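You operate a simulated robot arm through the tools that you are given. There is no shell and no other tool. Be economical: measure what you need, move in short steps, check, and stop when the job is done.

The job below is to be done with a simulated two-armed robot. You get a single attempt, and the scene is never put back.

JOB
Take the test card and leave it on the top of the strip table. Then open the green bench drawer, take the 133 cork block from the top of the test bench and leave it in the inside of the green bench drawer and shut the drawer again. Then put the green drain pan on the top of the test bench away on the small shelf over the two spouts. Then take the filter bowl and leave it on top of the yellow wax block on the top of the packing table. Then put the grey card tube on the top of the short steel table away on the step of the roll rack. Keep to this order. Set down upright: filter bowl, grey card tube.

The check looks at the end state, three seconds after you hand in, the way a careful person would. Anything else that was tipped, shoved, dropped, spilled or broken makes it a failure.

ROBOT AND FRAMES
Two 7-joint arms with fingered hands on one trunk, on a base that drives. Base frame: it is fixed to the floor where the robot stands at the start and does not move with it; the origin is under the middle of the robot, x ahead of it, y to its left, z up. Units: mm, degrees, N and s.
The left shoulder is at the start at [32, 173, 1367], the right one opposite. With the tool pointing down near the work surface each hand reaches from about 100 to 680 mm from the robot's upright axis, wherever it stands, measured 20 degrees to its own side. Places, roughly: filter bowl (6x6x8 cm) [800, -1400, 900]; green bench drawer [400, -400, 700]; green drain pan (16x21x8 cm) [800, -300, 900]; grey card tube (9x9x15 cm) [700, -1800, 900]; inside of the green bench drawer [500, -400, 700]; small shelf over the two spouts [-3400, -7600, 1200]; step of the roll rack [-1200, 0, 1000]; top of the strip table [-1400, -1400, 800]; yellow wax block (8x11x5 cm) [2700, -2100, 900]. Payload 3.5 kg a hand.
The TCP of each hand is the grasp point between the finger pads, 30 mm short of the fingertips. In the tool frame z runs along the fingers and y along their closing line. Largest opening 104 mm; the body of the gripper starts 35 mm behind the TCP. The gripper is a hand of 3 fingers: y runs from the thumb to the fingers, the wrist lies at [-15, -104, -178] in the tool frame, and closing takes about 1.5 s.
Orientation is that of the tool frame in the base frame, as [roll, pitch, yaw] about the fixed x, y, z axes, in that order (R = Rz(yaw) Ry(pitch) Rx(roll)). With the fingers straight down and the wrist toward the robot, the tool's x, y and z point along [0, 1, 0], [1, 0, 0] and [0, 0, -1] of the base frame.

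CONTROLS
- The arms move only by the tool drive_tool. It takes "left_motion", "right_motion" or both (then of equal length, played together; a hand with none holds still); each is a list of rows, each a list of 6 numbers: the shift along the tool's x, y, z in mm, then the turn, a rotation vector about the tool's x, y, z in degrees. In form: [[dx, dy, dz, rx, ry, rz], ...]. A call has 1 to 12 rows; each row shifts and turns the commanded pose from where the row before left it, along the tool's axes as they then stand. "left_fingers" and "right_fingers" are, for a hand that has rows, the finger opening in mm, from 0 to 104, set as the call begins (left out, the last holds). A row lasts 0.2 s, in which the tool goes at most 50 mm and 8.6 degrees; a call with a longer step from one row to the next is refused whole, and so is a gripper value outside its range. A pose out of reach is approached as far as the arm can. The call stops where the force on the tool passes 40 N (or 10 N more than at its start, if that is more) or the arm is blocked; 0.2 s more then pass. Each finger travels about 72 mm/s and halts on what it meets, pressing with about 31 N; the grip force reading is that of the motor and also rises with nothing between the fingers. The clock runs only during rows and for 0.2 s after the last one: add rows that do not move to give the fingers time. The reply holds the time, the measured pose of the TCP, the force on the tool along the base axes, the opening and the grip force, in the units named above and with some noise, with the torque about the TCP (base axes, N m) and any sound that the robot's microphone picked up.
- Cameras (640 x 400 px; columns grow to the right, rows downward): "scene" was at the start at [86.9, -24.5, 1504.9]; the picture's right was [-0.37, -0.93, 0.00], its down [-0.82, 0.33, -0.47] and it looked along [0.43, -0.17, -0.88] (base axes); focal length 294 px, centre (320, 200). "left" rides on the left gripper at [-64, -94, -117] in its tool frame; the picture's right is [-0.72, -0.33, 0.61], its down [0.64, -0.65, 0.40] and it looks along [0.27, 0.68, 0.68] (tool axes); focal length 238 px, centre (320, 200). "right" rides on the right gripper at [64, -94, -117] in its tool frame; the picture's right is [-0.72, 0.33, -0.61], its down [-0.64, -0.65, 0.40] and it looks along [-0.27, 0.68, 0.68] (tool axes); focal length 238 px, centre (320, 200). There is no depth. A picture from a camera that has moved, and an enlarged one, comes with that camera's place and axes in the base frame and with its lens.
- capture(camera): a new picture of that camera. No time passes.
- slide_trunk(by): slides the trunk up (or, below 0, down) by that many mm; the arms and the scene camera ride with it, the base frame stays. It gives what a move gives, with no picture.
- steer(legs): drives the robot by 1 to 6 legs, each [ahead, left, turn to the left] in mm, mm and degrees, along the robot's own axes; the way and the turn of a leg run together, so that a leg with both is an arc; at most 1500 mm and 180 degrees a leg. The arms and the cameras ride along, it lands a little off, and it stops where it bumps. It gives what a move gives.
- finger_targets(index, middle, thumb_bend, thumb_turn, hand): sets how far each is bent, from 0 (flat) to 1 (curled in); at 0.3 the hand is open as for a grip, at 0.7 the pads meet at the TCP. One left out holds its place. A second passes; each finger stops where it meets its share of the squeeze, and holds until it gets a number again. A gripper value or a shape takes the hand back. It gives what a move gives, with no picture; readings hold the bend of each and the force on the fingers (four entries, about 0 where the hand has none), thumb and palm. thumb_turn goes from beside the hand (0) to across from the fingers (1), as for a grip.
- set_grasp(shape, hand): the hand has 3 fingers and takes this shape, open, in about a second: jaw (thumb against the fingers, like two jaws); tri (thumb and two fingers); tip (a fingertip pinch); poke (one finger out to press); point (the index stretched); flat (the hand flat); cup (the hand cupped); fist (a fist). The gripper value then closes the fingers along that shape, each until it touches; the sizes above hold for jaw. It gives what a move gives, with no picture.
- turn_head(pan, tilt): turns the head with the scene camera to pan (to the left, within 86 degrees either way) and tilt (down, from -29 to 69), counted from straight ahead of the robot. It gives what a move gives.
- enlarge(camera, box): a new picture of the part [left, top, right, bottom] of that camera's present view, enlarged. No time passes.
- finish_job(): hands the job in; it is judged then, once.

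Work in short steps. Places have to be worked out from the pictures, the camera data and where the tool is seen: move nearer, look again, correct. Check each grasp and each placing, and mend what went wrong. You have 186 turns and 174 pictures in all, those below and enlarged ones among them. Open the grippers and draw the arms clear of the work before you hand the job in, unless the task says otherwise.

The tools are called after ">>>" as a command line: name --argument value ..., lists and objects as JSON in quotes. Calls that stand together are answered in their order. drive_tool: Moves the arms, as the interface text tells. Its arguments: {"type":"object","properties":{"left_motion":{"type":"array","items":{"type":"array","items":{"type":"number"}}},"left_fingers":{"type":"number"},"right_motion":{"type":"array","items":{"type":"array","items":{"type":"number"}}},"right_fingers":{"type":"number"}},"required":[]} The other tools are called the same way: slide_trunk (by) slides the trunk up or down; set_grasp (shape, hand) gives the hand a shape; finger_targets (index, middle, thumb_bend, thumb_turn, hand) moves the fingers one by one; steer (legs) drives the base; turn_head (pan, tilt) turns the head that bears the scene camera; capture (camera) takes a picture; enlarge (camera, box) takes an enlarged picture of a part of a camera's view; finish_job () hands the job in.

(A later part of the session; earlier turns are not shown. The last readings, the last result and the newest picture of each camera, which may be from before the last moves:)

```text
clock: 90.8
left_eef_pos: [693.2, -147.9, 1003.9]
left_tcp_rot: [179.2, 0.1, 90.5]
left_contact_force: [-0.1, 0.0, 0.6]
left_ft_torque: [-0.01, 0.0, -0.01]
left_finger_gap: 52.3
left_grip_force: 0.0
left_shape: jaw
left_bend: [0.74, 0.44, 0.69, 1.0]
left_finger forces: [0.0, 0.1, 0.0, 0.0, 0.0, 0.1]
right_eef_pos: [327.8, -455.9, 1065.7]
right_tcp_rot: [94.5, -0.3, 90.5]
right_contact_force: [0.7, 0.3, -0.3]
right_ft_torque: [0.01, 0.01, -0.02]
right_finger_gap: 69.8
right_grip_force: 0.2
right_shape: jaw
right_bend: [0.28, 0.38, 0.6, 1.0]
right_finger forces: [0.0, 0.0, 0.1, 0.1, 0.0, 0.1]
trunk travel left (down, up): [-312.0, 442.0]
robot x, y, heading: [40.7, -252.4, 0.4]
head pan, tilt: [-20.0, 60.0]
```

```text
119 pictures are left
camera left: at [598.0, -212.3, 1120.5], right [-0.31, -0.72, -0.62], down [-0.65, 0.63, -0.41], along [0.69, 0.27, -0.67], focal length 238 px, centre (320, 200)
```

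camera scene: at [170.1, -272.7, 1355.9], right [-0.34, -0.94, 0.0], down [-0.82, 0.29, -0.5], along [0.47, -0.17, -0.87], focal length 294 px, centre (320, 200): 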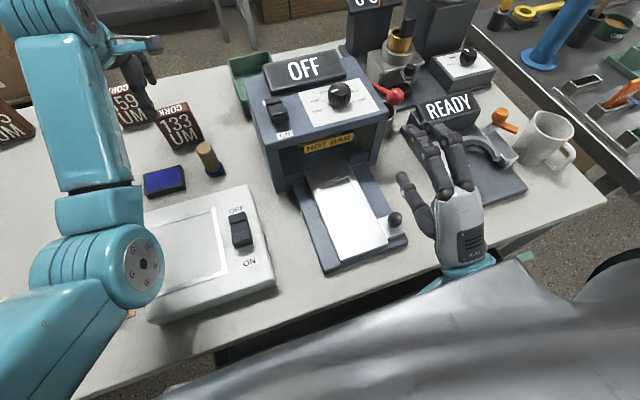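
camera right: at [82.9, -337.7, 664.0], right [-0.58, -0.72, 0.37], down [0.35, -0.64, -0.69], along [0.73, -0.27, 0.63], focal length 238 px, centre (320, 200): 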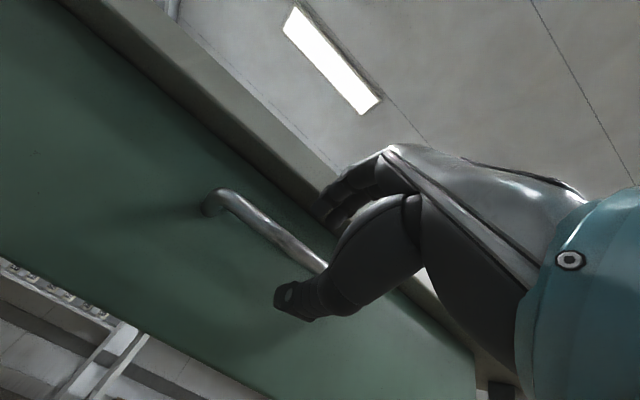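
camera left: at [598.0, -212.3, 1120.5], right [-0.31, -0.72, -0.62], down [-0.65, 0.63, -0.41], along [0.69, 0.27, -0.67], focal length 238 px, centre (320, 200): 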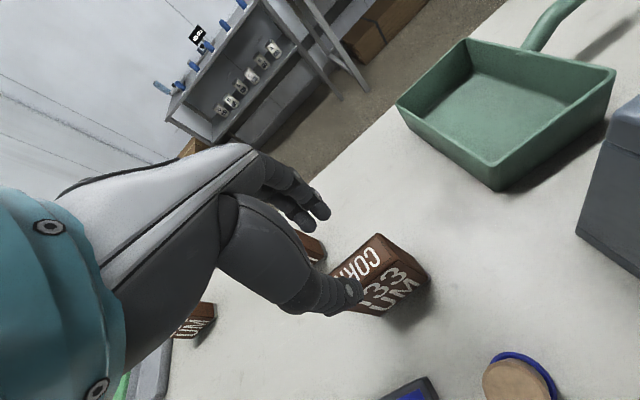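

Aligned (back face at x≈708). Descend to z≈916.

>>> drive_tool --left_motion '[[0, 0, 25, 0, 0, 0], [0, 0, 20, 0, 0, 0], [0, 0, 15, 0, 0, 0], [0, 0, 15, 0, 0, 0], [0, 0, 13, 0, 0, 0]]'

>>> capture --camera "left"

```text
clock: 92.0
left_eef_pos: [694.7, -149.9, 912.4]
left_tcp_rot: [179.3, 0.1, 90.4]
left_contact_force: [0.0, -0.1, 0.0]
left_ft_torque: [-0.01, -0.03, -0.01]
left_finger_gap: 52.4
left_grip_force: 0.1
left_shape: jaw
left_bend: [0.74, 0.44, 0.69, 1.0]
left_finger forces: [0.0, 0.0, 0.1, 0.2, 0.0, 0.1]
right_eef_pos: [329.3, -454.4, 1064.6]
right_tcp_rot: [94.6, -0.3, 90.6]
right_contact_force: [0.7, -0.7, -0.1]
right_ft_torque: [0.02, 0.02, 0.02]
right_finger_gap: 69.8
right_grip_force: 0.1
right_shape: jaw
right_bend: [0.28, 0.38, 0.6, 1.0]
right_finger forces: [0.0, 0.1, 0.1, 0.0, 0.0, 0.1]
trunk travel left (down, up): [-312.0, 442.0]
robot x, y, heading: [39.9, -251.1, 0.3]
head pan, tilt: [-20.0, 60.0]
```

```text
118 pictures are left
camera left: at [599.7, -214.0, 1030.2], right [-0.31, -0.72, -0.62], down [-0.65, 0.63, -0.41], along [0.69, 0.27, -0.67], focal length 238 px, centre (320, 200)
```

left: 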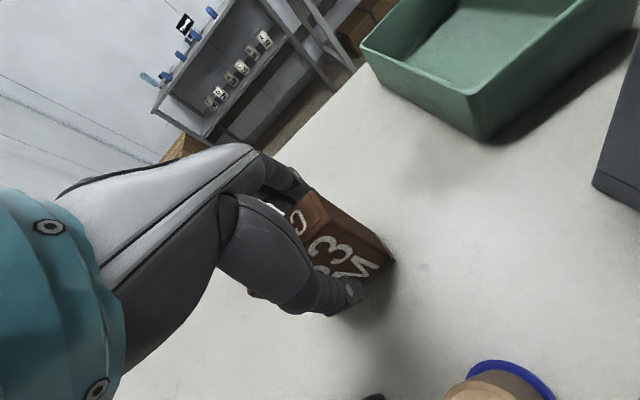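

Straddling the cork. Close the fingers.

>>> drive_tool --left_motion '[[0, 0, 0, 0, 0, 0], [0, 0, 0, 0, 0, 0], [0, 0, 0, 0, 0, 0], [0, 0, 0, 0, 0, 0], [0, 0, 0, 0, 0, 0], [0, 0, 0, 0, 0, 0]]' --left_fingers 10

>>> drive_tool --left_motion '[[0, 0, -30, 0, 0, 0], [0, 0, -45, 0, 0, 0], [0, 0, -45, 0, 0, 0]]'

>>> capture --camera "left"

```text
clock: 93.4
left_eef_pos: [694.6, -149.1, 913.7]
left_tcp_rot: [179.2, 0.2, 90.5]
left_contact_force: [-0.2, -0.5, 0.0]
left_ft_torque: [-0.01, -0.03, 0.0]
left_finger_gap: 24.3
left_grip_force: 31.3
left_shape: jaw
left_bend: [0.74, 0.58, 0.74, 1.0]
left_finger forces: [18.1, 9.6, 0.1, 0.0, 27.8, 0.1]
right_eef_pos: [329.8, -455.3, 1065.0]
right_tcp_rot: [94.6, -0.3, 90.5]
right_contact_force: [-0.2, 0.0, -0.4]
right_ft_torque: [0.0, 0.01, -0.05]
right_finger_gap: 69.9
right_grip_force: 0.1
right_shape: jaw
right_bend: [0.28, 0.38, 0.6, 1.0]
right_finger forces: [0.0, 0.0, 0.0, 0.0, 0.1, 0.0]
trunk travel left (down, up): [-312.0, 442.0]
robot x, y, heading: [42.6, -247.7, 0.3]
head pan, tilt: [-20.0, 60.0]
```

```text
clock: 94.2
left_eef_pos: [693.6, -147.0, 1034.0]
left_tcp_rot: [179.4, 0.1, 90.4]
left_contact_force: [-0.5, 0.0, -1.4]
left_ft_torque: [-0.02, 0.01, 0.0]
left_finger_gap: 24.1
left_grip_force: 31.3
left_shape: jaw
left_bend: [0.74, 0.58, 0.74, 1.0]
left_finger forces: [18.1, 9.6, 0.0, 0.1, 27.9, 0.0]
right_eef_pos: [329.0, -454.4, 1066.1]
right_tcp_rot: [94.5, -0.3, 90.5]
right_contact_force: [0.6, -0.2, -0.5]
right_ft_torque: [-0.02, 0.0, -0.04]
right_finger_gap: 69.6
right_grip_force: 0.1
right_shape: jaw
right_bend: [0.28, 0.38, 0.6, 1.0]
right_finger forces: [0.1, 0.0, 0.0, 0.0, 0.0, 0.0]
trunk travel left (down, up): [-312.0, 442.0]
robot x, y, heading: [41.8, -249.8, 0.5]
head pan, tilt: [-20.0, 60.0]
```

```text
117 pictures are left
camera left: at [599.0, -212.9, 1150.9], right [-0.31, -0.72, -0.62], down [-0.65, 0.63, -0.41], along [0.69, 0.27, -0.67], focal length 238 px, centre (320, 200)
```

left: 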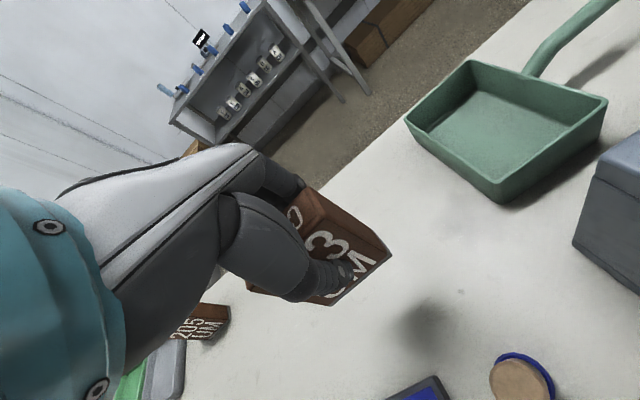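

Cork held. I back the base up, then bring the left hand (with cork) back a little and lower the right hand to handle height.

>>> steer --legs '[[-290, 0, 0]]'

>>> drive_tool --right_motion '[[0, -45, 0, 0, 0, 0], [0, -45, 0, 0, 0, 0], [0, -45, 0, 0, 0, 0], [0, -45, 0, 0, 0, 0], [0, -45, 0, 0, 0, 0], [0, -45, 0, 0, 0, 0], [0, -45, 0, 0, 0, 0]]' --left_motion '[[0, -30, 0, 0, 0, 0], [0, -30, 0, 0, 0, 0], [0, -30, 0, 0, 0, 0], [0, -30, 0, 0, 0, 0], [0, -30, 0, 0, 0, 0], [0, -30, 0, 0, 0, 0], [0, 0, 0, 0, 0, 0]]'

>>> capture --camera "scene"

```text
clock: 96.2
left_eef_pos: [406.5, -151.2, 1034.1]
left_tcp_rot: [179.3, 0.0, 90.4]
left_contact_force: [0.0, 0.9, -1.6]
left_ft_torque: [-0.02, -0.02, 0.0]
left_finger_gap: 24.5
left_grip_force: 30.6
left_shape: jaw
left_bend: [0.74, 0.58, 0.74, 1.0]
left_finger forces: [18.2, 9.6, 0.0, 0.1, 27.7, 0.1]
right_eef_pos: [41.1, -456.2, 1064.7]
right_tcp_rot: [94.5, -0.3, 90.4]
right_contact_force: [-0.7, 0.5, 0.1]
right_ft_torque: [0.04, -0.03, 0.0]
right_finger_gap: 69.9
right_grip_force: 0.1
right_shape: jaw
right_bend: [0.28, 0.38, 0.6, 1.0]
right_finger forces: [0.1, 0.0, 0.0, 0.0, 0.0, 0.1]
trunk travel left (down, up): [-312.0, 442.0]
robot x, y, heading: [-244.3, -251.1, 0.1]
head pan, tilt: [-20.0, 60.0]
```

```text
clock: 97.8
left_eef_pos: [230.6, -148.1, 1037.6]
left_tcp_rot: [178.3, -0.5, 90.8]
left_contact_force: [1.2, 0.0, -1.4]
left_ft_torque: [-0.03, 0.03, 0.02]
left_finger_gap: 24.1
left_grip_force: 30.4
left_shape: jaw
left_bend: [0.74, 0.58, 0.74, 1.0]
left_finger forces: [18.3, 9.6, 0.1, 0.1, 27.8, 0.1]
right_eef_pos: [18.4, -454.4, 751.9]
right_tcp_rot: [94.4, -0.3, 90.5]
right_contact_force: [0.0, 0.0, 0.1]
right_ft_torque: [0.02, 0.0, 0.01]
right_finger_gap: 69.8
right_grip_force: 0.0
right_shape: jaw
right_bend: [0.28, 0.38, 0.6, 1.0]
right_finger forces: [0.0, 0.1, 0.0, 0.1, 0.1, 0.0]
trunk travel left (down, up): [-312.0, 442.0]
robot x, y, heading: [-247.5, -251.7, 0.2]
head pan, tilt: [-20.0, 60.0]
```

```text
116 pictures are left
camera scene: at [-115.8, -274.7, 1355.7], right [-0.34, -0.94, 0.0], down [-0.82, 0.29, -0.5], along [0.47, -0.17, -0.87], focal length 294 px, centre (320, 200)
```

scene: 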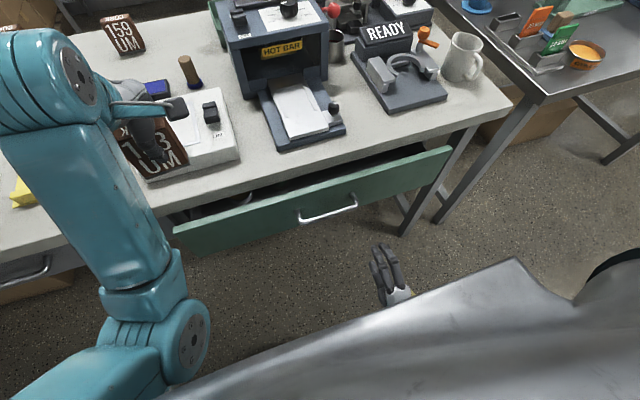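

Handle bar now at about (170, -400, 745). Bring the right hand onto it.

>>> drive_tool --right_motion '[[27, 0, 20, 0, 0, 0], [27, 0, 20, 0, 0, 0], [0, 0.8, 25, 0, 0, 0], [0, 0.8, 25, 0, 0, 0], [0, 0.8, 20, 0, 0, 0]]' --right_fingers 60

>>> enlarge --camera "scene" --box '[240, 160, 440, 285]'

```text
clock: 99.0
left_eef_pos: [231.0, -147.1, 1034.8]
left_tcp_rot: [178.5, -0.7, 90.8]
left_contact_force: [0.6, 0.8, -1.9]
left_ft_torque: [-0.01, 0.03, -0.02]
left_finger_gap: 24.1
left_grip_force: 30.6
left_shape: jaw
left_bend: [0.74, 0.58, 0.74, 1.0]
left_finger forces: [18.1, 9.8, 0.0, 0.0, 27.8, 0.0]
right_eef_pos: [127.6, -399.4, 745.8]
right_tcp_rot: [94.5, -0.4, 90.4]
right_contact_force: [0.1, 0.1, -0.1]
right_ft_torque: [0.0, 0.02, 0.01]
right_finger_gap: 60.4
right_grip_force: 0.1
right_shape: jaw
right_bend: [0.74, 0.41, 0.66, 1.0]
right_finger forces: [0.0, 0.0, 0.1, 0.0, 0.0, 0.1]
trunk travel left (down, up): [-312.0, 442.0]
robot x, y, heading: [-242.6, -253.5, 0.2]
head pan, tilt: [-20.0, 60.0]
```

```text
3.20 times, centred on (340, 222) of scene
camera zoom: at [-116.3, -274.6, 1355.8], right [-0.34, -0.94, 0.0], down [-0.82, 0.29, -0.5], along [0.47, -0.17, -0.87], focal length 940 px, centre (256, 128)
```

zoom: 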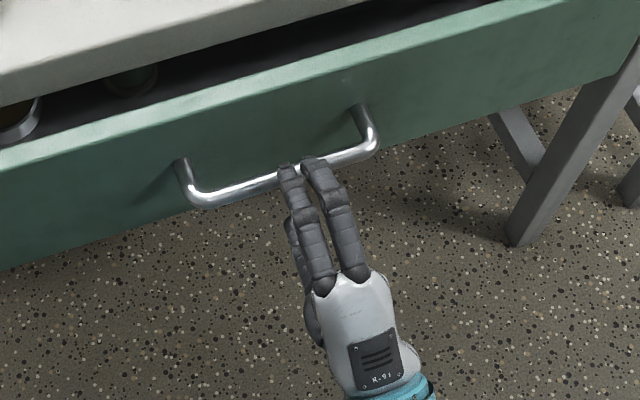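

>>> drive_tool --right_motion '[[0, 1, 14, 0, 0, 0], [0, 1, 14, 0, 0, 0]]'

>>> drive_tool --right_motion '[[0, 0, 0, 0, 0, 0], [0, 0, 0, 0, 0, 0], [0, 0, 0, 0, 0, 0], [0, 0, 0, 0, 0, 0], [0, 0, 0, 0, 0, 0], [0, 0, 0, 0, 0, 0], [0, 0, 0, 0, 0, 0]]' --right_fingers 0

>>> drive_tool --right_motion '[[0, -0.8, -10, 0, 0, 0], [0, -1, -12, 0, 0, 0], [0, -1, -12, 0, 0, 0], [0, -1, -12, 0, 0, 0], [0, 0, 0, 0, 0, 0]]'

>>> capture --camera "scene"

```text
clock: 99.6
left_eef_pos: [230.3, -146.9, 1034.2]
left_tcp_rot: [178.7, -0.7, 90.9]
left_contact_force: [-0.8, -0.2, -1.7]
left_ft_torque: [-0.01, 0.01, -0.02]
left_finger_gap: 24.1
left_grip_force: 31.4
left_shape: jaw
left_bend: [0.74, 0.58, 0.74, 1.0]
left_finger forces: [18.1, 9.7, 0.1, 0.1, 27.9, 0.0]
right_eef_pos: [154.5, -399.5, 747.8]
right_tcp_rot: [94.5, -0.3, 90.5]
right_contact_force: [0.4, -0.5, 0.5]
right_ft_torque: [0.0, 0.04, 0.03]
right_finger_gap: 60.3
right_grip_force: 0.0
right_shape: jaw
right_bend: [0.74, 0.41, 0.66, 1.0]
right_finger forces: [0.0, 0.1, 0.0, 0.0, 0.0, 0.0]
trunk travel left (down, up): [-312.0, 442.0]
robot x, y, heading: [-244.9, -248.2, 0.1]
head pan, tilt: [-20.0, 60.0]
```

```text
clock: 101.2
left_eef_pos: [229.9, -145.7, 1032.6]
left_tcp_rot: [178.9, -0.8, 90.9]
left_contact_force: [0.0, -0.4, -1.2]
left_ft_torque: [-0.02, -0.04, 0.03]
left_finger_gap: 23.9
left_grip_force: 30.8
left_shape: jaw
left_bend: [0.74, 0.58, 0.74, 1.0]
left_finger forces: [18.1, 9.7, 0.0, 0.0, 27.9, 0.1]
right_eef_pos: [154.4, -399.7, 745.8]
right_tcp_rot: [94.5, -0.2, 90.4]
right_contact_force: [0.1, 1.0, -4.5]
right_ft_torque: [0.0, 0.07, 0.01]
right_finger_gap: 8.9
right_grip_force: 30.4
right_shape: jaw
right_bend: [0.72, 0.71, 0.75, 1.0]
right_finger forces: [14.1, 5.6, 0.0, 0.0, 25.6, 0.1]
trunk travel left (down, up): [-312.0, 442.0]
robot x, y, heading: [-243.2, -252.1, 0.1]
head pan, tilt: [-20.0, 60.0]
```

```text
clock: 102.4
left_eef_pos: [229.7, -145.9, 1031.8]
left_tcp_rot: [178.9, -0.8, 90.9]
left_contact_force: [0.1, -0.2, -1.5]
left_ft_torque: [0.0, 0.01, 0.0]
left_finger_gap: 24.3
left_grip_force: 30.7
left_shape: jaw
left_bend: [0.74, 0.58, 0.74, 1.0]
left_finger forces: [18.1, 9.7, 0.0, 0.0, 27.9, 0.0]
right_eef_pos: [108.4, -400.2, 744.3]
right_tcp_rot: [94.6, -0.2, 90.5]
right_contact_force: [-0.6, 0.9, -2.8]
right_ft_torque: [-0.01, 0.04, -0.03]
right_finger_gap: 8.0
right_grip_force: 31.2
right_shape: jaw
right_bend: [0.72, 0.72, 0.78, 1.0]
right_finger forces: [0.0, 0.1, 0.0, 0.1, 0.1, 0.1]
trunk travel left (down, up): [-312.0, 442.0]
robot x, y, heading: [-251.5, -255.3, 0.5]
head pan, tilt: [-20.0, 60.0]
```

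```text
114 pictures are left
camera scene: at [-116.6, -274.7, 1355.8], right [-0.34, -0.94, 0.0], down [-0.82, 0.29, -0.5], along [0.47, -0.17, -0.87], focal length 294 px, centre (320, 200)
```

scene: 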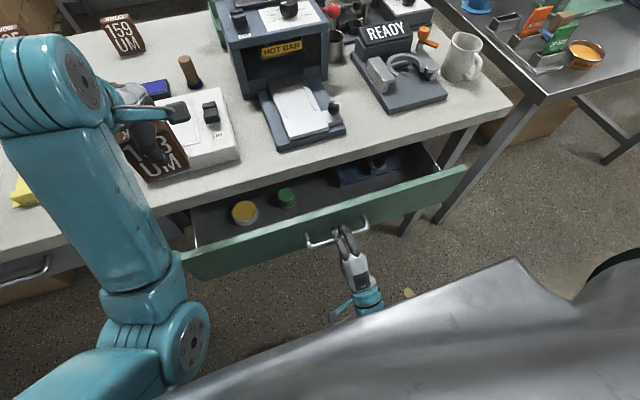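

Drawer glides well. I check a small yellowish spot near the floor, then pull further by driving back.

>>> enlarge --camera "scene" --box '[170, 140, 490, 340]'

>>> steer --legs '[[-130, 0, 0]]'

>>> capture --camera "scene"

```text
2.00 times, centred on (330, 240) of scene
camera zoom: at [-116.6, -274.7, 1355.8], right [-0.34, -0.94, 0.0], down [-0.82, 0.29, -0.5], along [0.47, -0.17, -0.87], focal length 587 px, centre (300, 120)
```

zoom: 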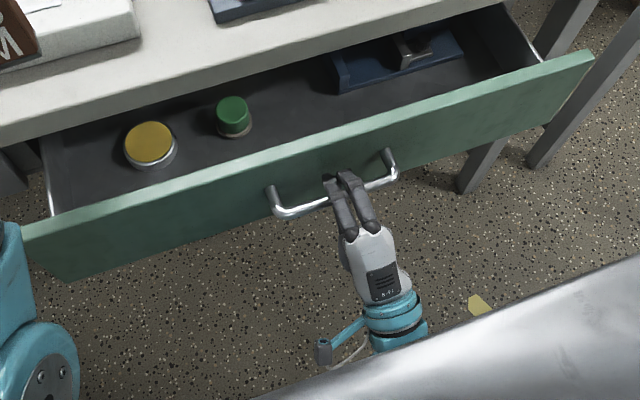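

```text
clock: 103.6
left_eef_pos: [101.3, -145.2, 1033.3]
left_tcp_rot: [178.8, -0.8, 91.0]
left_contact_force: [0.0, -1.0, -1.4]
left_ft_torque: [-0.01, 0.01, -0.01]
left_finger_gap: 24.0
left_grip_force: 30.7
left_shape: jaw
left_bend: [0.74, 0.58, 0.74, 1.0]
left_finger forces: [18.1, 9.6, 0.1, 0.0, 27.9, 0.0]
right_eef_pos: [-18.7, -399.9, 745.6]
right_tcp_rot: [94.5, -0.3, 90.5]
right_contact_force: [0.8, -0.2, -1.9]
right_ft_torque: [-0.03, -0.02, 0.02]
right_finger_gap: 7.5
right_grip_force: 31.1
right_shape: jaw
right_bend: [0.72, 0.72, 0.78, 1.0]
right_finger forces: [0.1, 0.0, 0.0, 0.1, 2.3, 0.1]
trunk travel left (down, up): [-312.0, 442.0]
robot x, y, heading: [-373.7, -253.0, 0.4]
head pan, tilt: [-20.0, 60.0]
```

```text
112 pictures are left
camera scene: at [-245.8, -275.3, 1355.9], right [-0.34, -0.94, 0.0], down [-0.82, 0.29, -0.5], along [0.47, -0.17, -0.87], focal length 294 px, centre (320, 200)
```

scene: 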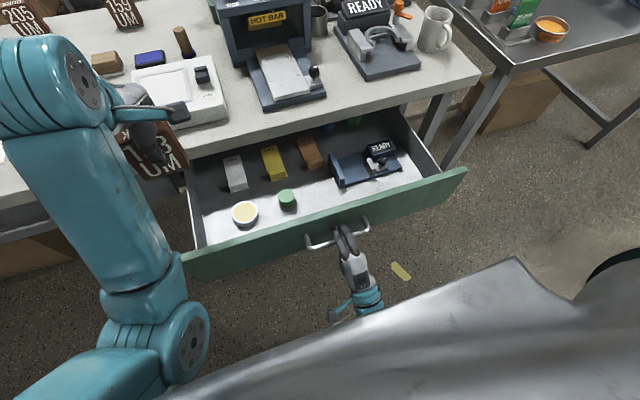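

Drawer open wide; free floor between the green jar and blue device around (130, -405). I release the handle, withdraw, and shift the base right so the left hand can reach comfortably.

>>> drive_tool --right_motion '[[0, 0, 0, 0, 0, 0], [0, 0, 0, 0, 0, 0], [0, 0, 0, 0, 0, 0], [0, 0, 0, 0, 0, 0], [0, 0, -20, 0, 0, 0], [0, 0, -30, 0, 0, 0]]' --right_fingers 70

>>> steer --legs '[[-40, -190, 0]]'

>>> turn_head --pan 10 --tilt 55

>>> capture --camera "scene"

```text
clock: 105.0
left_eef_pos: [101.1, -146.2, 1033.2]
left_tcp_rot: [178.9, -1.0, 91.1]
left_contact_force: [0.1, 0.1, -1.6]
left_ft_torque: [-0.06, -0.01, 0.0]
left_finger_gap: 24.5
left_grip_force: 31.4
left_shape: jaw
left_bend: [0.74, 0.58, 0.74, 1.0]
left_finger forces: [18.1, 9.7, 0.0, 0.0, 27.9, 0.0]
right_eef_pos: [-66.5, -406.2, 748.5]
right_tcp_rot: [94.2, 0.2, 90.8]
right_contact_force: [-0.1, 0.0, -0.6]
right_ft_torque: [0.01, -0.01, -0.01]
right_finger_gap: 69.8
right_grip_force: 0.1
right_shape: jaw
right_bend: [0.28, 0.38, 0.6, 1.0]
right_finger forces: [0.1, 0.1, 0.1, 0.0, 0.0, 0.0]
trunk travel left (down, up): [-312.0, 442.0]
robot x, y, heading: [-373.9, -253.6, 0.4]
head pan, tilt: [-20.0, 60.0]
```

```text
clock: 106.6
left_eef_pos: [61.7, -334.0, 1033.7]
left_tcp_rot: [179.0, -1.0, 91.2]
left_contact_force: [0.0, 0.0, -1.9]
left_ft_torque: [0.01, -0.01, 0.04]
left_finger_gap: 23.8
left_grip_force: 30.9
left_shape: jaw
left_bend: [0.74, 0.58, 0.74, 1.0]
left_finger forces: [18.1, 9.7, 0.0, 0.0, 27.9, 0.0]
right_eef_pos: [-107.2, -594.4, 747.9]
right_tcp_rot: [94.5, 0.2, 90.6]
right_contact_force: [-0.3, 0.1, 1.0]
right_ft_torque: [-0.04, 0.0, 0.03]
right_finger_gap: 69.5
right_grip_force: 0.0
right_shape: jaw
right_bend: [0.28, 0.38, 0.6, 1.0]
right_finger forces: [0.0, 0.1, 0.1, 0.0, 0.0, 0.0]
trunk travel left (down, up): [-312.0, 442.0]
robot x, y, heading: [-413.7, -441.8, 0.4]
head pan, tilt: [-20.0, 60.0]
```

```text
clock: 107.6
left_eef_pos: [62.2, -334.0, 1032.5]
left_tcp_rot: [178.9, -1.0, 91.1]
left_contact_force: [0.2, 0.5, -1.3]
left_ft_torque: [-0.04, 0.01, -0.02]
left_finger_gap: 23.9
left_grip_force: 31.2
left_shape: jaw
left_bend: [0.74, 0.58, 0.74, 1.0]
left_finger forces: [18.1, 9.7, 0.1, 0.0, 27.9, 0.1]
right_eef_pos: [-106.9, -594.0, 748.3]
right_tcp_rot: [94.6, 0.3, 90.8]
right_contact_force: [0.1, 0.2, 0.4]
right_ft_torque: [0.03, 0.02, -0.02]
right_finger_gap: 69.8
right_grip_force: 0.0
right_shape: jaw
right_bend: [0.28, 0.38, 0.6, 1.0]
right_finger forces: [0.1, 0.0, 0.0, 0.0, 0.0, 0.0]
trunk travel left (down, up): [-312.0, 442.0]
robot x, y, heading: [-411.0, -441.4, 0.4]
head pan, tilt: [10.0, 55.0]
```

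```text
111 pictures are left
camera scene: at [-275.6, -428.3, 1361.9], right [0.18, -0.98, 0.0], down [-0.81, -0.15, -0.57], along [0.56, 0.1, -0.82], focal length 294 px, centre (320, 200)
```

scene: 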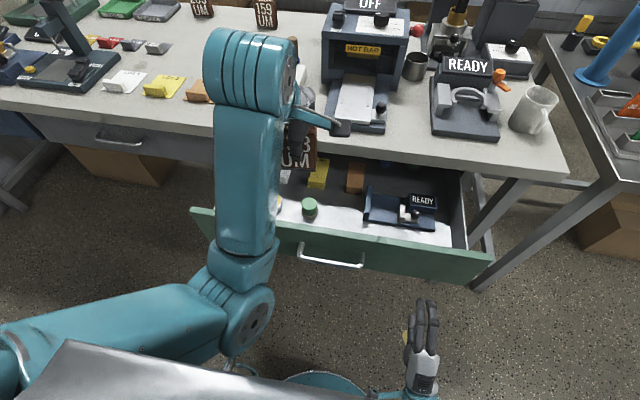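

Free patch centre at about (140, -408). I move the cork over it and descend partway.

>>> drive_tool --left_motion '[[-25, 26, 0, 0, 0, 0], [-25, 26, 0, 0, 0, 0], [-24, 26, 0, 0, 0, 0], [0, 0, 45, 0, 0, 0], [0, 0, 45, 0, 0, 0], [0, 0, 45, 0, 0, 0], [0, 0, 30, 0, 0, 0], [0, 0, 0, 0, 0, 0]]'

>>> capture --camera "scene"

>>> capture --camera "left"

```text
clock: 109.1
left_eef_pos: [191.1, -384.6, 960.2]
left_tcp_rot: [170.7, -2.1, 92.6]
left_contact_force: [0.5, -0.6, -0.6]
left_ft_torque: [-0.03, 0.03, 0.01]
left_finger_gap: 23.8
left_grip_force: 31.3
left_shape: jaw
left_bend: [0.74, 0.58, 0.74, 1.0]
left_finger forces: [18.1, 9.6, 0.1, 0.0, 28.0, 0.1]
right_eef_pos: [-107.5, -594.1, 748.0]
right_tcp_rot: [94.5, 0.4, 90.8]
right_contact_force: [-0.6, -0.2, -0.2]
right_ft_torque: [0.0, 0.0, 0.01]
right_finger_gap: 69.7
right_grip_force: 0.1
right_shape: jaw
right_bend: [0.28, 0.38, 0.6, 1.0]
right_finger forces: [0.1, 0.0, 0.1, 0.0, 0.0, 0.1]
trunk travel left (down, up): [-312.0, 442.0]
robot x, y, heading: [-412.9, -440.5, 0.3]
head pan, tilt: [10.0, 55.0]
stopped in row 7 (left hand): the arm was blocked; the commanded pose is now the measured one
```

```text
110 pictures are left
camera scene: at [-275.5, -428.3, 1361.9], right [0.18, -0.98, 0.0], down [-0.81, -0.15, -0.57], along [0.56, 0.1, -0.82], focal length 294 px, centre (320, 200)
```

scene: 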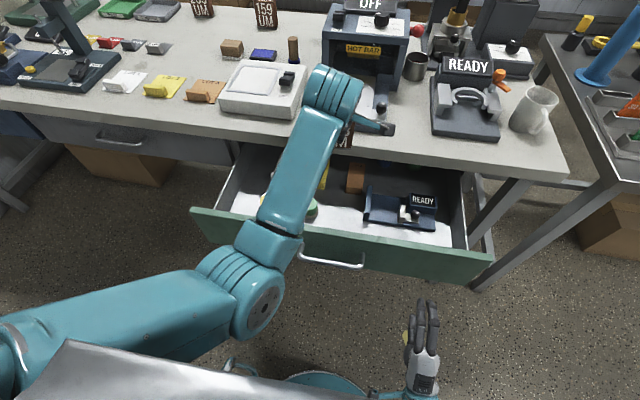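

```text
109 pictures are left
camera left: at [82.2, -458.3, 1058.3], right [-0.19, -0.71, -0.68], down [-0.61, 0.63, -0.48], along [0.77, 0.32, -0.55], focal length 238 px, centre (320, 200)
```

left: 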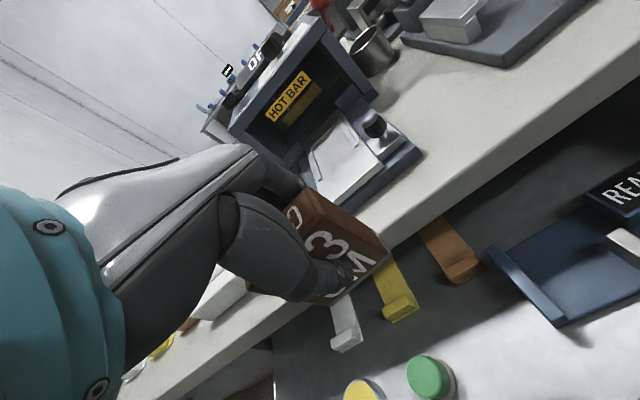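

The wrist is at its flex limit because the shoulder is low. I raise the trunk 200 mm, which straightens the wrist, then correct and descend.

>>> slide_trunk --by 200

>>> drive_tool --left_motion '[[0, 0, 30, 3, 0, 0], [0, 0, 40, 3, -2, 0], [-12, -20, 40, 3, 0, 2], [-12, -20, 40, 0, 0, 0], [0, -11, 40, 0, 0, 0], [0, 0, 0, 0, 0, 0]]'

>>> capture --camera "left"

```text
clock: 111.2
left_eef_pos: [192.7, -374.2, 1155.7]
left_tcp_rot: [170.6, -3.0, 93.6]
left_contact_force: [0.0, 0.8, -1.8]
left_ft_torque: [0.0, 0.02, -0.03]
left_finger_gap: 24.2
left_grip_force: 30.6
left_shape: jaw
left_bend: [0.74, 0.58, 0.74, 1.0]
left_finger forces: [18.1, 9.8, 0.0, 0.0, 28.0, 0.0]
right_eef_pos: [-107.9, -595.4, 948.1]
right_tcp_rot: [94.5, 0.5, 90.7]
right_contact_force: [0.8, 0.0, 0.4]
right_ft_torque: [0.0, 0.0, -0.01]
right_finger_gap: 69.5
right_grip_force: 0.2
right_shape: jaw
right_bend: [0.28, 0.38, 0.6, 1.0]
right_finger forces: [0.0, 0.1, 0.0, 0.0, 0.0, 0.1]
trunk travel left (down, up): [-512.0, 242.0]
robot x, y, heading: [-409.8, -441.2, 0.3]
head pan, tilt: [10.0, 55.0]
```

```text
clock: 112.8
left_eef_pos: [186.6, -385.6, 1005.4]
left_tcp_rot: [175.6, -1.1, 91.9]
left_contact_force: [-0.7, 0.3, -1.3]
left_ft_torque: [0.01, -0.03, 0.01]
left_finger_gap: 23.8
left_grip_force: 30.5
left_shape: jaw
left_bend: [0.74, 0.58, 0.74, 1.0]
left_finger forces: [18.1, 9.9, 0.0, 0.1, 28.0, 0.0]
right_eef_pos: [-106.8, -597.0, 946.7]
right_tcp_rot: [94.6, 0.6, 90.8]
right_contact_force: [0.0, -0.2, 0.3]
right_ft_torque: [0.04, 0.02, -0.06]
right_finger_gap: 69.3
right_grip_force: 0.1
right_shape: jaw
right_bend: [0.28, 0.38, 0.6, 1.0]
right_finger forces: [0.0, 0.0, 0.0, 0.0, 0.0, 0.1]
trunk travel left (down, up): [-512.0, 242.0]
robot x, y, heading: [-412.1, -440.8, 0.6]
head pan, tilt: [10.0, 55.0]
stopped in row 6 (left hand): the arm was blocked; the commanded pose is now the measured one
```

```text
108 pictures are left
camera left: at [86.6, -454.8, 1114.4], right [-0.25, -0.72, -0.65], down [-0.64, 0.63, -0.44], along [0.72, 0.31, -0.62], focal length 238 px, centre (320, 200)
```

left: 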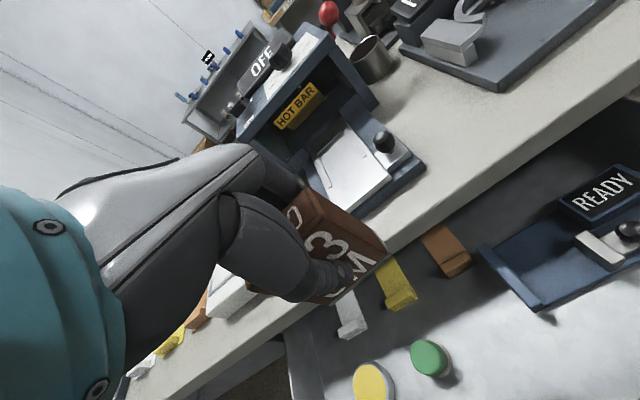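

Possibly a shoulder limit when crossing inward. I move the base right 130 mm so the target lies further to the left arm's own side.

>>> steer --legs '[[-30, -130, 0]]'

>>> drive_tool --left_motion '[[25, 0, 0, 2, 0, 1], [25, 0, 0, 2, -1, 0], [25, 0, 0, 0, 0, 0], [25, 0, 0, 0, 0, 0], [0, 0, 30, 0, 0, 0], [0, 0, 30, 0, 0, 0], [0, 0, 30, 0, 0, 0]]'

>>> capture --camera "scene"

```text
clock: 114.1
left_eef_pos: [156.5, -512.7, 1005.5]
left_tcp_rot: [175.6, -1.1, 92.1]
left_contact_force: [0.1, 0.5, -1.5]
left_ft_torque: [-0.01, 0.02, -0.01]
left_finger_gap: 24.1
left_grip_force: 30.9
left_shape: jaw
left_bend: [0.74, 0.58, 0.74, 1.0]
left_finger forces: [18.0, 9.8, 0.0, 0.0, 27.9, 0.0]
right_eef_pos: [-136.8, -723.4, 948.1]
right_tcp_rot: [94.5, 0.5, 90.9]
right_contact_force: [0.0, -0.2, -0.5]
right_ft_torque: [-0.03, 0.01, -0.01]
right_finger_gap: 69.6
right_grip_force: 0.0
right_shape: jaw
right_bend: [0.28, 0.38, 0.6, 1.0]
right_finger forces: [0.1, 0.0, 0.1, 0.1, 0.0, 0.0]
trunk travel left (down, up): [-512.0, 242.0]
robot x, y, heading: [-444.4, -567.3, 0.5]
head pan, tilt: [10.0, 55.0]
```

```text
clock: 115.7
left_eef_pos: [154.5, -412.9, 915.8]
left_tcp_rot: [179.6, -0.1, 91.0]
left_contact_force: [0.9, 0.4, -2.3]
left_ft_torque: [-0.03, 0.0, 0.02]
left_finger_gap: 23.7
left_grip_force: 30.6
left_shape: jaw
left_bend: [0.74, 0.58, 0.74, 1.0]
left_finger forces: [17.9, 9.7, 0.0, 0.0, 27.8, 0.0]
right_eef_pos: [-135.6, -723.3, 947.5]
right_tcp_rot: [94.4, 0.6, 90.8]
right_contact_force: [-0.6, 0.0, -0.3]
right_ft_torque: [0.01, 0.04, -0.01]
right_finger_gap: 69.5
right_grip_force: 0.1
right_shape: jaw
right_bend: [0.28, 0.38, 0.6, 1.0]
right_finger forces: [0.0, 0.0, 0.0, 0.0, 0.1, 0.0]
trunk travel left (down, up): [-512.0, 242.0]
robot x, y, heading: [-441.7, -570.1, 0.6]
head pan, tilt: [10.0, 55.0]
```

```text
107 pictures are left
camera scene: at [-349.9, -556.4, 1563.5], right [0.18, -0.98, 0.0], down [-0.81, -0.15, -0.57], along [0.56, 0.1, -0.82], focal length 294 px, centre (320, 200)
```

scene: 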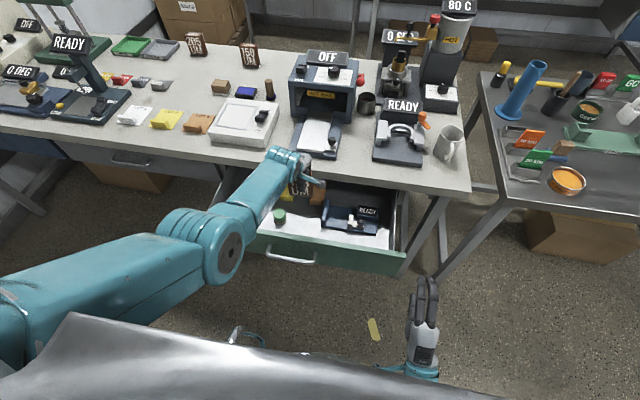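

Good, the arm follows now. Shift slightly back and descend to z≈800, then look.

>>> drive_tool --left_motion '[[4, -12, 30, 0, 0, 0], [0, 0, 40, 0, 0, 0], [0, 0, 40, 0, 0, 0], [0, 0, 0, 0, 0, 0]]'

>>> capture --camera "left"

>>> enlarge --camera "scene" --box '[200, 130, 420, 268]'

```text
clock: 116.7
left_eef_pos: [114.8, -397.2, 845.7]
left_tcp_rot: [179.6, -0.1, 91.0]
left_contact_force: [0.0, -0.6, -0.5]
left_ft_torque: [0.0, -0.01, 0.02]
left_finger_gap: 23.9
left_grip_force: 31.2
left_shape: jaw
left_bend: [0.74, 0.58, 0.74, 1.0]
left_finger forces: [18.2, 9.8, 0.0, 0.1, 27.8, 0.0]
left hand out of reach, approached as far as the arm can: row 2, 3
right_eef_pos: [-136.0, -722.3, 948.6]
right_tcp_rot: [94.4, 0.6, 90.9]
right_contact_force: [0.2, 0.8, -0.2]
right_ft_torque: [0.01, 0.01, -0.03]
right_finger_gap: 69.9
right_grip_force: 0.0
right_shape: jaw
right_bend: [0.28, 0.38, 0.6, 1.0]
right_finger forces: [0.1, 0.1, 0.0, 0.0, 0.1, 0.1]
trunk travel left (down, up): [-512.0, 242.0]
robot x, y, heading: [-442.1, -569.2, 0.7]
head pan, tilt: [10.0, 55.0]
```

```text
106 pictures are left
camera left: at [20.3, -462.3, 962.4], right [-0.31, -0.72, -0.62], down [-0.66, 0.63, -0.41], along [0.68, 0.28, -0.67], focal length 238 px, centre (320, 200)
```

left: 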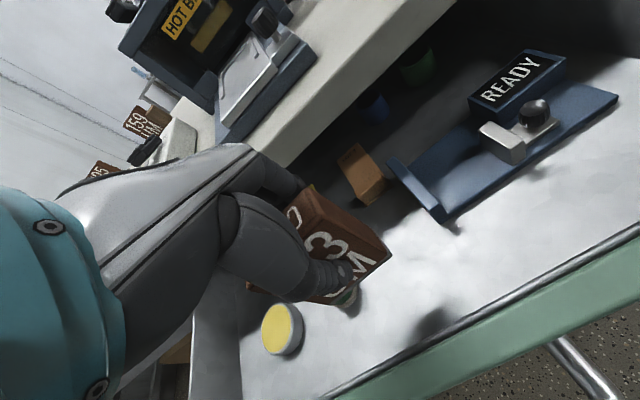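

```text
2.90 times, centred on (310, 199) of scene
camera zoom: at [-350.8, -556.5, 1563.6], right [0.18, -0.98, 0.0], down [-0.81, -0.15, -0.57], along [0.56, 0.11, -0.82], focal length 851 px, centre (349, 203)
```

zoom: 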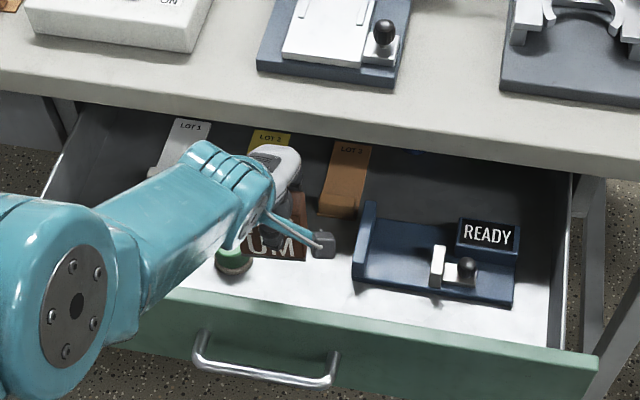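

Reach from this height is limited; I lower the trunk 50 mm, then correct x/y.

>>> slide_trunk --by -45

>>> drive_tool --left_motion '[[-7, 9, 0, 0, 0, 0], [-7, 9, 0, 0, 0, 0], [0, 0, 0, 0, 0, 0]]'

>>> capture --camera "left"

>>> enlarge --camera "scene" --box '[200, 130, 420, 268]'

```text
clock: 117.6
left_eef_pos: [115.3, -398.4, 797.8]
left_tcp_rot: [179.6, -0.1, 91.1]
left_contact_force: [0.0, 0.4, -1.4]
left_ft_torque: [-0.03, 0.02, 0.0]
left_finger_gap: 23.7
left_grip_force: 30.6
left_shape: jaw
left_bend: [0.74, 0.58, 0.74, 1.0]
left_finger forces: [17.8, 9.8, 0.0, 0.0, 27.7, 0.0]
right_eef_pos: [-136.1, -724.5, 903.1]
right_tcp_rot: [94.3, 0.6, 90.9]
right_contact_force: [-0.4, 0.3, 0.4]
right_ft_torque: [0.03, 0.02, 0.02]
right_finger_gap: 69.7
right_grip_force: 0.1
right_shape: jaw
right_bend: [0.28, 0.38, 0.6, 1.0]
right_finger forces: [0.0, 0.0, 0.1, 0.0, 0.1, 0.0]
trunk travel left (down, up): [-467.0, 287.0]
robot x, y, heading: [-437.7, -567.0, 0.7]
head pan, tilt: [10.0, 55.0]
```

```text
clock: 118.4
left_eef_pos: [112.8, -404.3, 795.3]
left_tcp_rot: [179.6, -0.2, 91.0]
left_contact_force: [-0.4, -0.3, -0.7]
left_ft_torque: [-0.02, 0.02, 0.01]
left_finger_gap: 23.6
left_grip_force: 31.6
left_shape: jaw
left_bend: [0.74, 0.58, 0.74, 1.0]
left_finger forces: [17.9, 9.8, 0.0, 0.0, 27.7, 0.1]
left hand out of reach, approached as far as the arm can: row 1, 2
right_eef_pos: [-135.7, -722.1, 902.5]
right_tcp_rot: [94.5, 0.6, 91.0]
right_contact_force: [0.2, 0.0, 0.0]
right_ft_torque: [0.01, 0.0, 0.01]
right_finger_gap: 69.7
right_grip_force: 0.0
right_shape: jaw
right_bend: [0.28, 0.38, 0.6, 1.0]
right_finger forces: [0.0, 0.0, 0.0, 0.1, 0.0, 0.0]
trunk travel left (down, up): [-467.0, 287.0]
robot x, y, heading: [-442.7, -565.4, 0.7]
head pan, tilt: [10.0, 55.0]
```

```text
104 pictures are left
camera left: at [18.9, -469.9, 912.5], right [-0.31, -0.72, -0.62], down [-0.66, 0.63, -0.41], along [0.68, 0.28, -0.67], focal length 238 px, centre (320, 200)
```

left: 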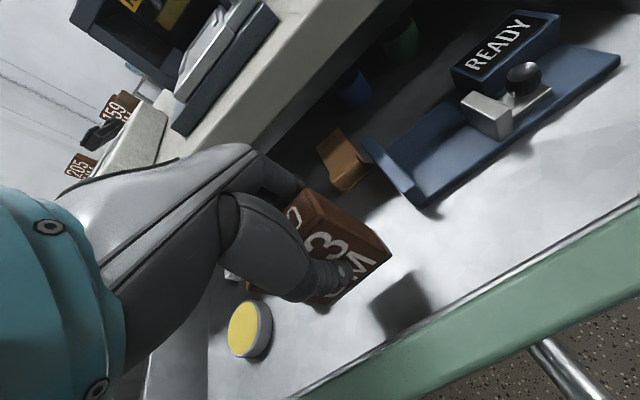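

```text
2.90 times, centred on (310, 199) of scene
camera zoom: at [-344.4, -556.3, 1518.3], right [0.18, -0.98, 0.0], down [-0.81, -0.15, -0.57], along [0.56, 0.1, -0.82], focal length 851 px, centre (349, 203)
```

zoom: 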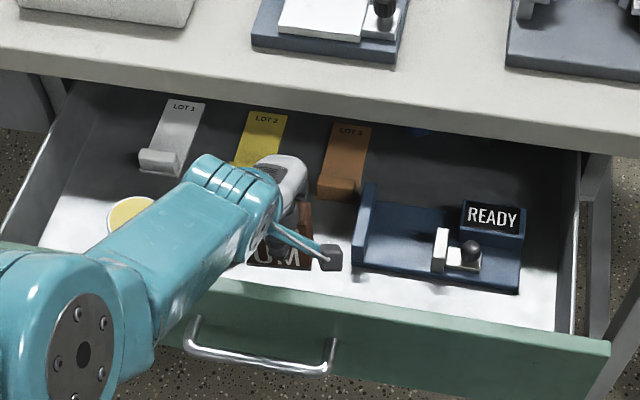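

The cork is over the free patch, bottom ≈731. I descend with the trunk in steps, watching the force.

>>> slide_trunk --by -25

>>> capture --camera "left"

```text
clock: 119.1
left_eef_pos: [112.5, -405.3, 772.1]
left_tcp_rot: [179.7, -0.1, 91.1]
left_contact_force: [-0.9, 0.2, -2.2]
left_ft_torque: [-0.01, 0.01, 0.02]
left_finger_gap: 23.7
left_grip_force: 30.5
left_shape: jaw
left_bend: [0.74, 0.58, 0.74, 1.0]
left_finger forces: [17.9, 9.8, 0.0, 0.0, 27.7, 0.0]
right_eef_pos: [-135.8, -723.3, 877.7]
right_tcp_rot: [94.5, 0.6, 90.9]
right_contact_force: [0.0, 0.4, -0.4]
right_ft_torque: [-0.01, 0.0, 0.01]
right_finger_gap: 69.9
right_grip_force: 0.0
right_shape: jaw
right_bend: [0.28, 0.38, 0.6, 1.0]
right_finger forces: [0.1, 0.1, 0.0, 0.1, 0.1, 0.0]
trunk travel left (down, up): [-442.0, 312.0]
robot x, y, heading: [-441.4, -571.3, 0.7]
head pan, tilt: [10.0, 55.0]
```

```text
102 pictures are left
camera left: at [18.9, -470.9, 888.1], right [-0.31, -0.72, -0.62], down [-0.66, 0.63, -0.41], along [0.68, 0.28, -0.67], focal length 238 px, centre (320, 200)
```

left: 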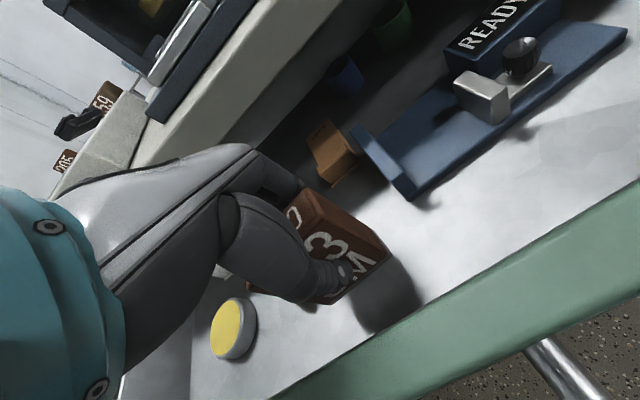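

>>> slide_trunk --by -14

>>> capture --camera "left"

```text
clock: 119.7
left_eef_pos: [111.1, -405.4, 756.3]
left_tcp_rot: [179.6, 0.0, 91.0]
left_contact_force: [-0.2, 0.2, -0.4]
left_ft_torque: [0.02, -0.02, -0.02]
left_finger_gap: 23.9
left_grip_force: 30.6
left_shape: jaw
left_bend: [0.74, 0.58, 0.74, 1.0]
left_finger forces: [17.9, 9.8, 0.0, 0.0, 27.7, 0.0]
right_eef_pos: [-135.5, -723.8, 863.5]
right_tcp_rot: [94.4, 0.6, 90.9]
right_contact_force: [0.8, 0.1, -0.3]
right_ft_torque: [0.01, 0.01, 0.0]
right_finger_gap: 69.8
right_grip_force: 0.1
right_shape: jaw
right_bend: [0.28, 0.38, 0.6, 1.0]
right_finger forces: [0.1, 0.0, 0.1, 0.0, 0.0, 0.1]
trunk travel left (down, up): [-428.0, 326.0]
robot x, y, heading: [-440.3, -566.7, 0.4]
head pan, tilt: [10.0, 55.0]
```

```text
101 pictures are left
camera left: at [19.1, -470.9, 874.2], right [-0.31, -0.72, -0.62], down [-0.66, 0.63, -0.41], along [0.68, 0.28, -0.67], focal length 238 px, centre (320, 200)
```

left: 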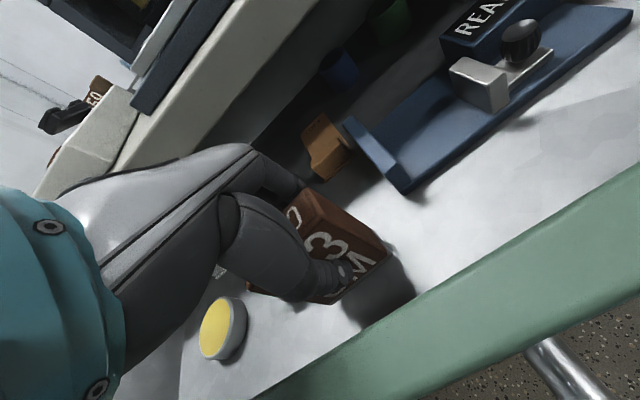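

>>> slide_trunk --by -10

>>> capture --camera "left"

```text
clock: 120.3
left_eef_pos: [111.8, -405.3, 746.8]
left_tcp_rot: [179.6, -0.1, 91.0]
left_contact_force: [-0.7, -0.6, -0.6]
left_ft_torque: [-0.02, -0.04, 0.0]
left_finger_gap: 24.0
left_grip_force: 31.4
left_shape: jaw
left_bend: [0.74, 0.58, 0.74, 1.0]
left_finger forces: [17.9, 9.7, 0.0, 0.0, 27.7, 0.0]
right_eef_pos: [-136.6, -723.8, 853.3]
right_tcp_rot: [94.5, 0.6, 91.1]
right_contact_force: [0.0, 0.3, 0.3]
right_ft_torque: [0.0, -0.02, -0.02]
right_finger_gap: 69.7
right_grip_force: 0.0
right_shape: jaw
right_bend: [0.28, 0.38, 0.6, 1.0]
right_finger forces: [0.1, 0.0, 0.0, 0.0, 0.1, 0.0]
trunk travel left (down, up): [-418.0, 336.0]
robot x, y, heading: [-447.4, -570.1, 0.5]
head pan, tilt: [10.0, 55.0]
```

```text
100 pictures are left
camera left: at [19.1, -470.9, 864.0], right [-0.31, -0.72, -0.62], down [-0.66, 0.63, -0.41], along [0.68, 0.28, -0.67], focal length 238 px, centre (320, 200)
```

left: 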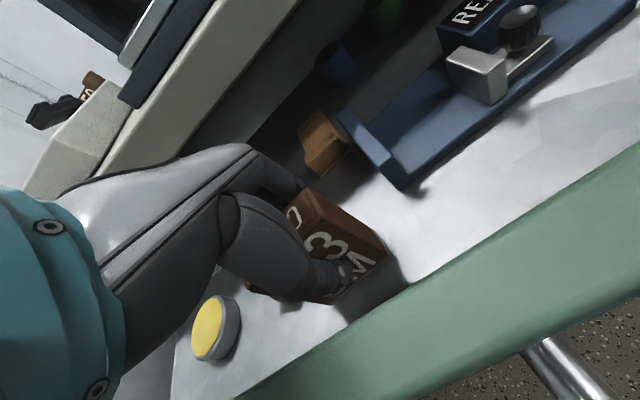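

>>> slide_trunk --by -8

>>> slide_trunk --by -6

>>> capture --camera "left"

```text
clock: 120.9
left_eef_pos: [114.9, -406.1, 741.9]
left_tcp_rot: [179.2, -0.1, 91.0]
left_contact_force: [0.1, 0.5, 14.5]
left_ft_torque: [0.01, -0.04, 0.0]
left_finger_gap: 24.7
left_grip_force: 31.3
left_shape: jaw
left_bend: [0.74, 0.58, 0.74, 1.0]
left_finger forces: [20.6, 11.9, 0.1, 0.0, 31.2, 0.0]
right_eef_pos: [-135.8, -723.1, 846.1]
right_tcp_rot: [94.4, 0.6, 90.8]
right_contact_force: [0.4, 0.7, -0.3]
right_ft_torque: [-0.01, -0.01, -0.02]
right_finger_gap: 69.6
right_grip_force: 0.2
right_shape: jaw
right_bend: [0.28, 0.38, 0.6, 1.0]
right_finger forces: [0.1, 0.0, 0.0, 0.0, 0.0, 0.1]
trunk travel left (down, up): [-410.0, 344.0]
robot x, y, heading: [-442.6, -565.1, 0.6]
head pan, tilt: [10.0, 55.0]
```

```text
clock: 121.4
left_eef_pos: [122.9, -405.3, 741.5]
left_tcp_rot: [178.2, 0.0, 91.0]
left_contact_force: [1.3, -0.2, 15.4]
left_ft_torque: [0.01, 0.06, 0.03]
left_finger_gap: 26.1
left_grip_force: 31.0
left_shape: jaw
left_bend: [0.74, 0.57, 0.74, 1.0]
left_finger forces: [21.1, 11.4, 0.0, 0.1, 31.7, 0.0]
right_eef_pos: [-136.0, -723.6, 838.9]
right_tcp_rot: [94.6, 0.6, 90.8]
right_contact_force: [0.7, 0.0, -0.3]
right_ft_torque: [-0.02, 0.02, 0.01]
right_finger_gap: 69.7
right_grip_force: 0.1
right_shape: jaw
right_bend: [0.28, 0.38, 0.6, 1.0]
right_finger forces: [0.1, 0.1, 0.0, 0.0, 0.0, 0.0]
trunk travel left (down, up): [-404.0, 350.0]
robot x, y, heading: [-441.4, -570.1, 0.6]
head pan, tilt: [10.0, 55.0]
stopped: the force on the tool passed its limit (the readings are from after the stop); the commanded pose is now the measured one
```

```text
99 pictures are left
camera left: at [26.3, -471.0, 856.5], right [-0.29, -0.72, -0.62], down [-0.65, 0.63, -0.42], along [0.7, 0.28, -0.66], focal length 238 px, centre (320, 200)
```

left: 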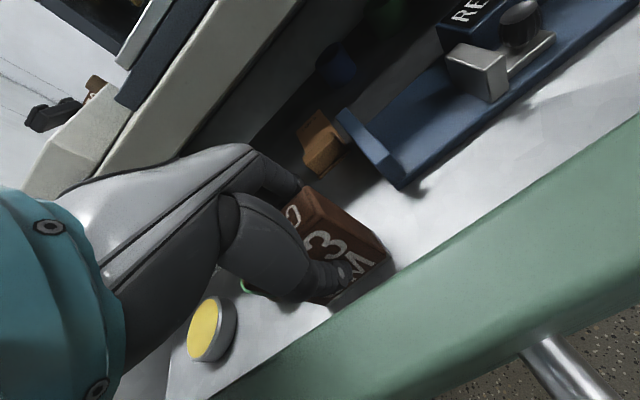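

Contact: the cork is on the drawer floor. I relieve slightly and open the fingers.

>>> slide_trunk --by 5

>>> drive_tool --left_motion '[[0, 0, 0, 0, 0, 0], [0, 0, 0, 0, 0, 0], [0, 0, 0, 0, 0, 0], [0, 0, 0, 0, 0, 0], [0, 0, 0, 0, 0, 0]]' --left_fingers 50

>>> capture --camera "left"

```text
clock: 122.0
left_eef_pos: [118.7, -405.0, 742.0]
left_tcp_rot: [178.9, -0.1, 91.0]
left_contact_force: [-1.6, -0.4, 0.7]
left_ft_torque: [0.01, -0.02, 0.0]
left_finger_gap: 25.2
left_grip_force: 31.2
left_shape: jaw
left_bend: [0.74, 0.58, 0.74, 1.0]
left_finger forces: [19.5, 10.2, 0.0, 0.0, 30.2, 0.0]
right_eef_pos: [-136.9, -724.1, 844.7]
right_tcp_rot: [94.6, 0.6, 90.8]
right_contact_force: [-0.6, -0.5, 0.9]
right_ft_torque: [0.02, 0.0, 0.01]
right_finger_gap: 69.8
right_grip_force: 0.0
right_shape: jaw
right_bend: [0.28, 0.38, 0.6, 1.0]
right_finger forces: [0.0, 0.0, 0.0, 0.0, 0.1, 0.0]
trunk travel left (down, up): [-409.0, 345.0]
robot x, y, heading: [-446.1, -565.6, 0.4]
head pan, tilt: [10.0, 55.0]
```

```text
clock: 123.2
left_eef_pos: [119.5, -406.4, 743.1]
left_tcp_rot: [178.7, -0.1, 90.9]
left_contact_force: [0.3, 0.2, -1.7]
left_ft_torque: [0.04, 0.04, -0.07]
left_finger_gap: 49.4
left_grip_force: 0.1
left_shape: jaw
left_bend: [0.74, 0.45, 0.71, 1.0]
left_finger forces: [0.0, 0.0, 0.0, 0.0, 0.0, 0.0]
right_eef_pos: [-136.2, -724.3, 844.2]
right_tcp_rot: [94.5, 0.6, 90.9]
right_contact_force: [0.0, -0.4, 0.1]
right_ft_torque: [-0.01, -0.02, 0.03]
right_finger_gap: 69.7
right_grip_force: 0.0
right_shape: jaw
right_bend: [0.28, 0.38, 0.6, 1.0]
right_finger forces: [0.1, 0.1, 0.0, 0.0, 0.1, 0.0]
trunk travel left (down, up): [-409.0, 345.0]
robot x, y, heading: [-440.5, -572.8, 0.6]
head pan, tilt: [10.0, 55.0]
```

```text
98 pictures are left
camera left: at [23.7, -470.8, 859.4], right [-0.3, -0.72, -0.62], down [-0.66, 0.63, -0.42], along [0.69, 0.28, -0.66], focal length 238 px, centre (320, 200)
```

left: 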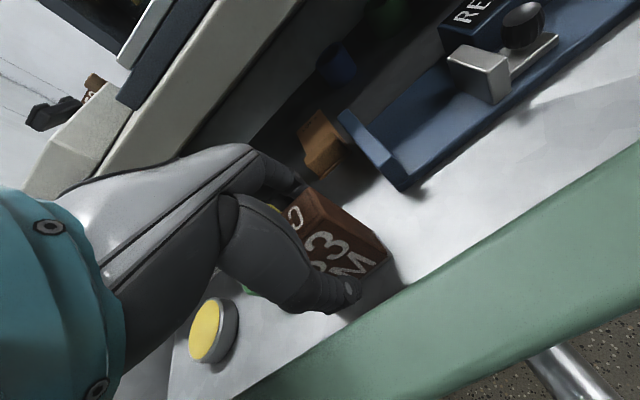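

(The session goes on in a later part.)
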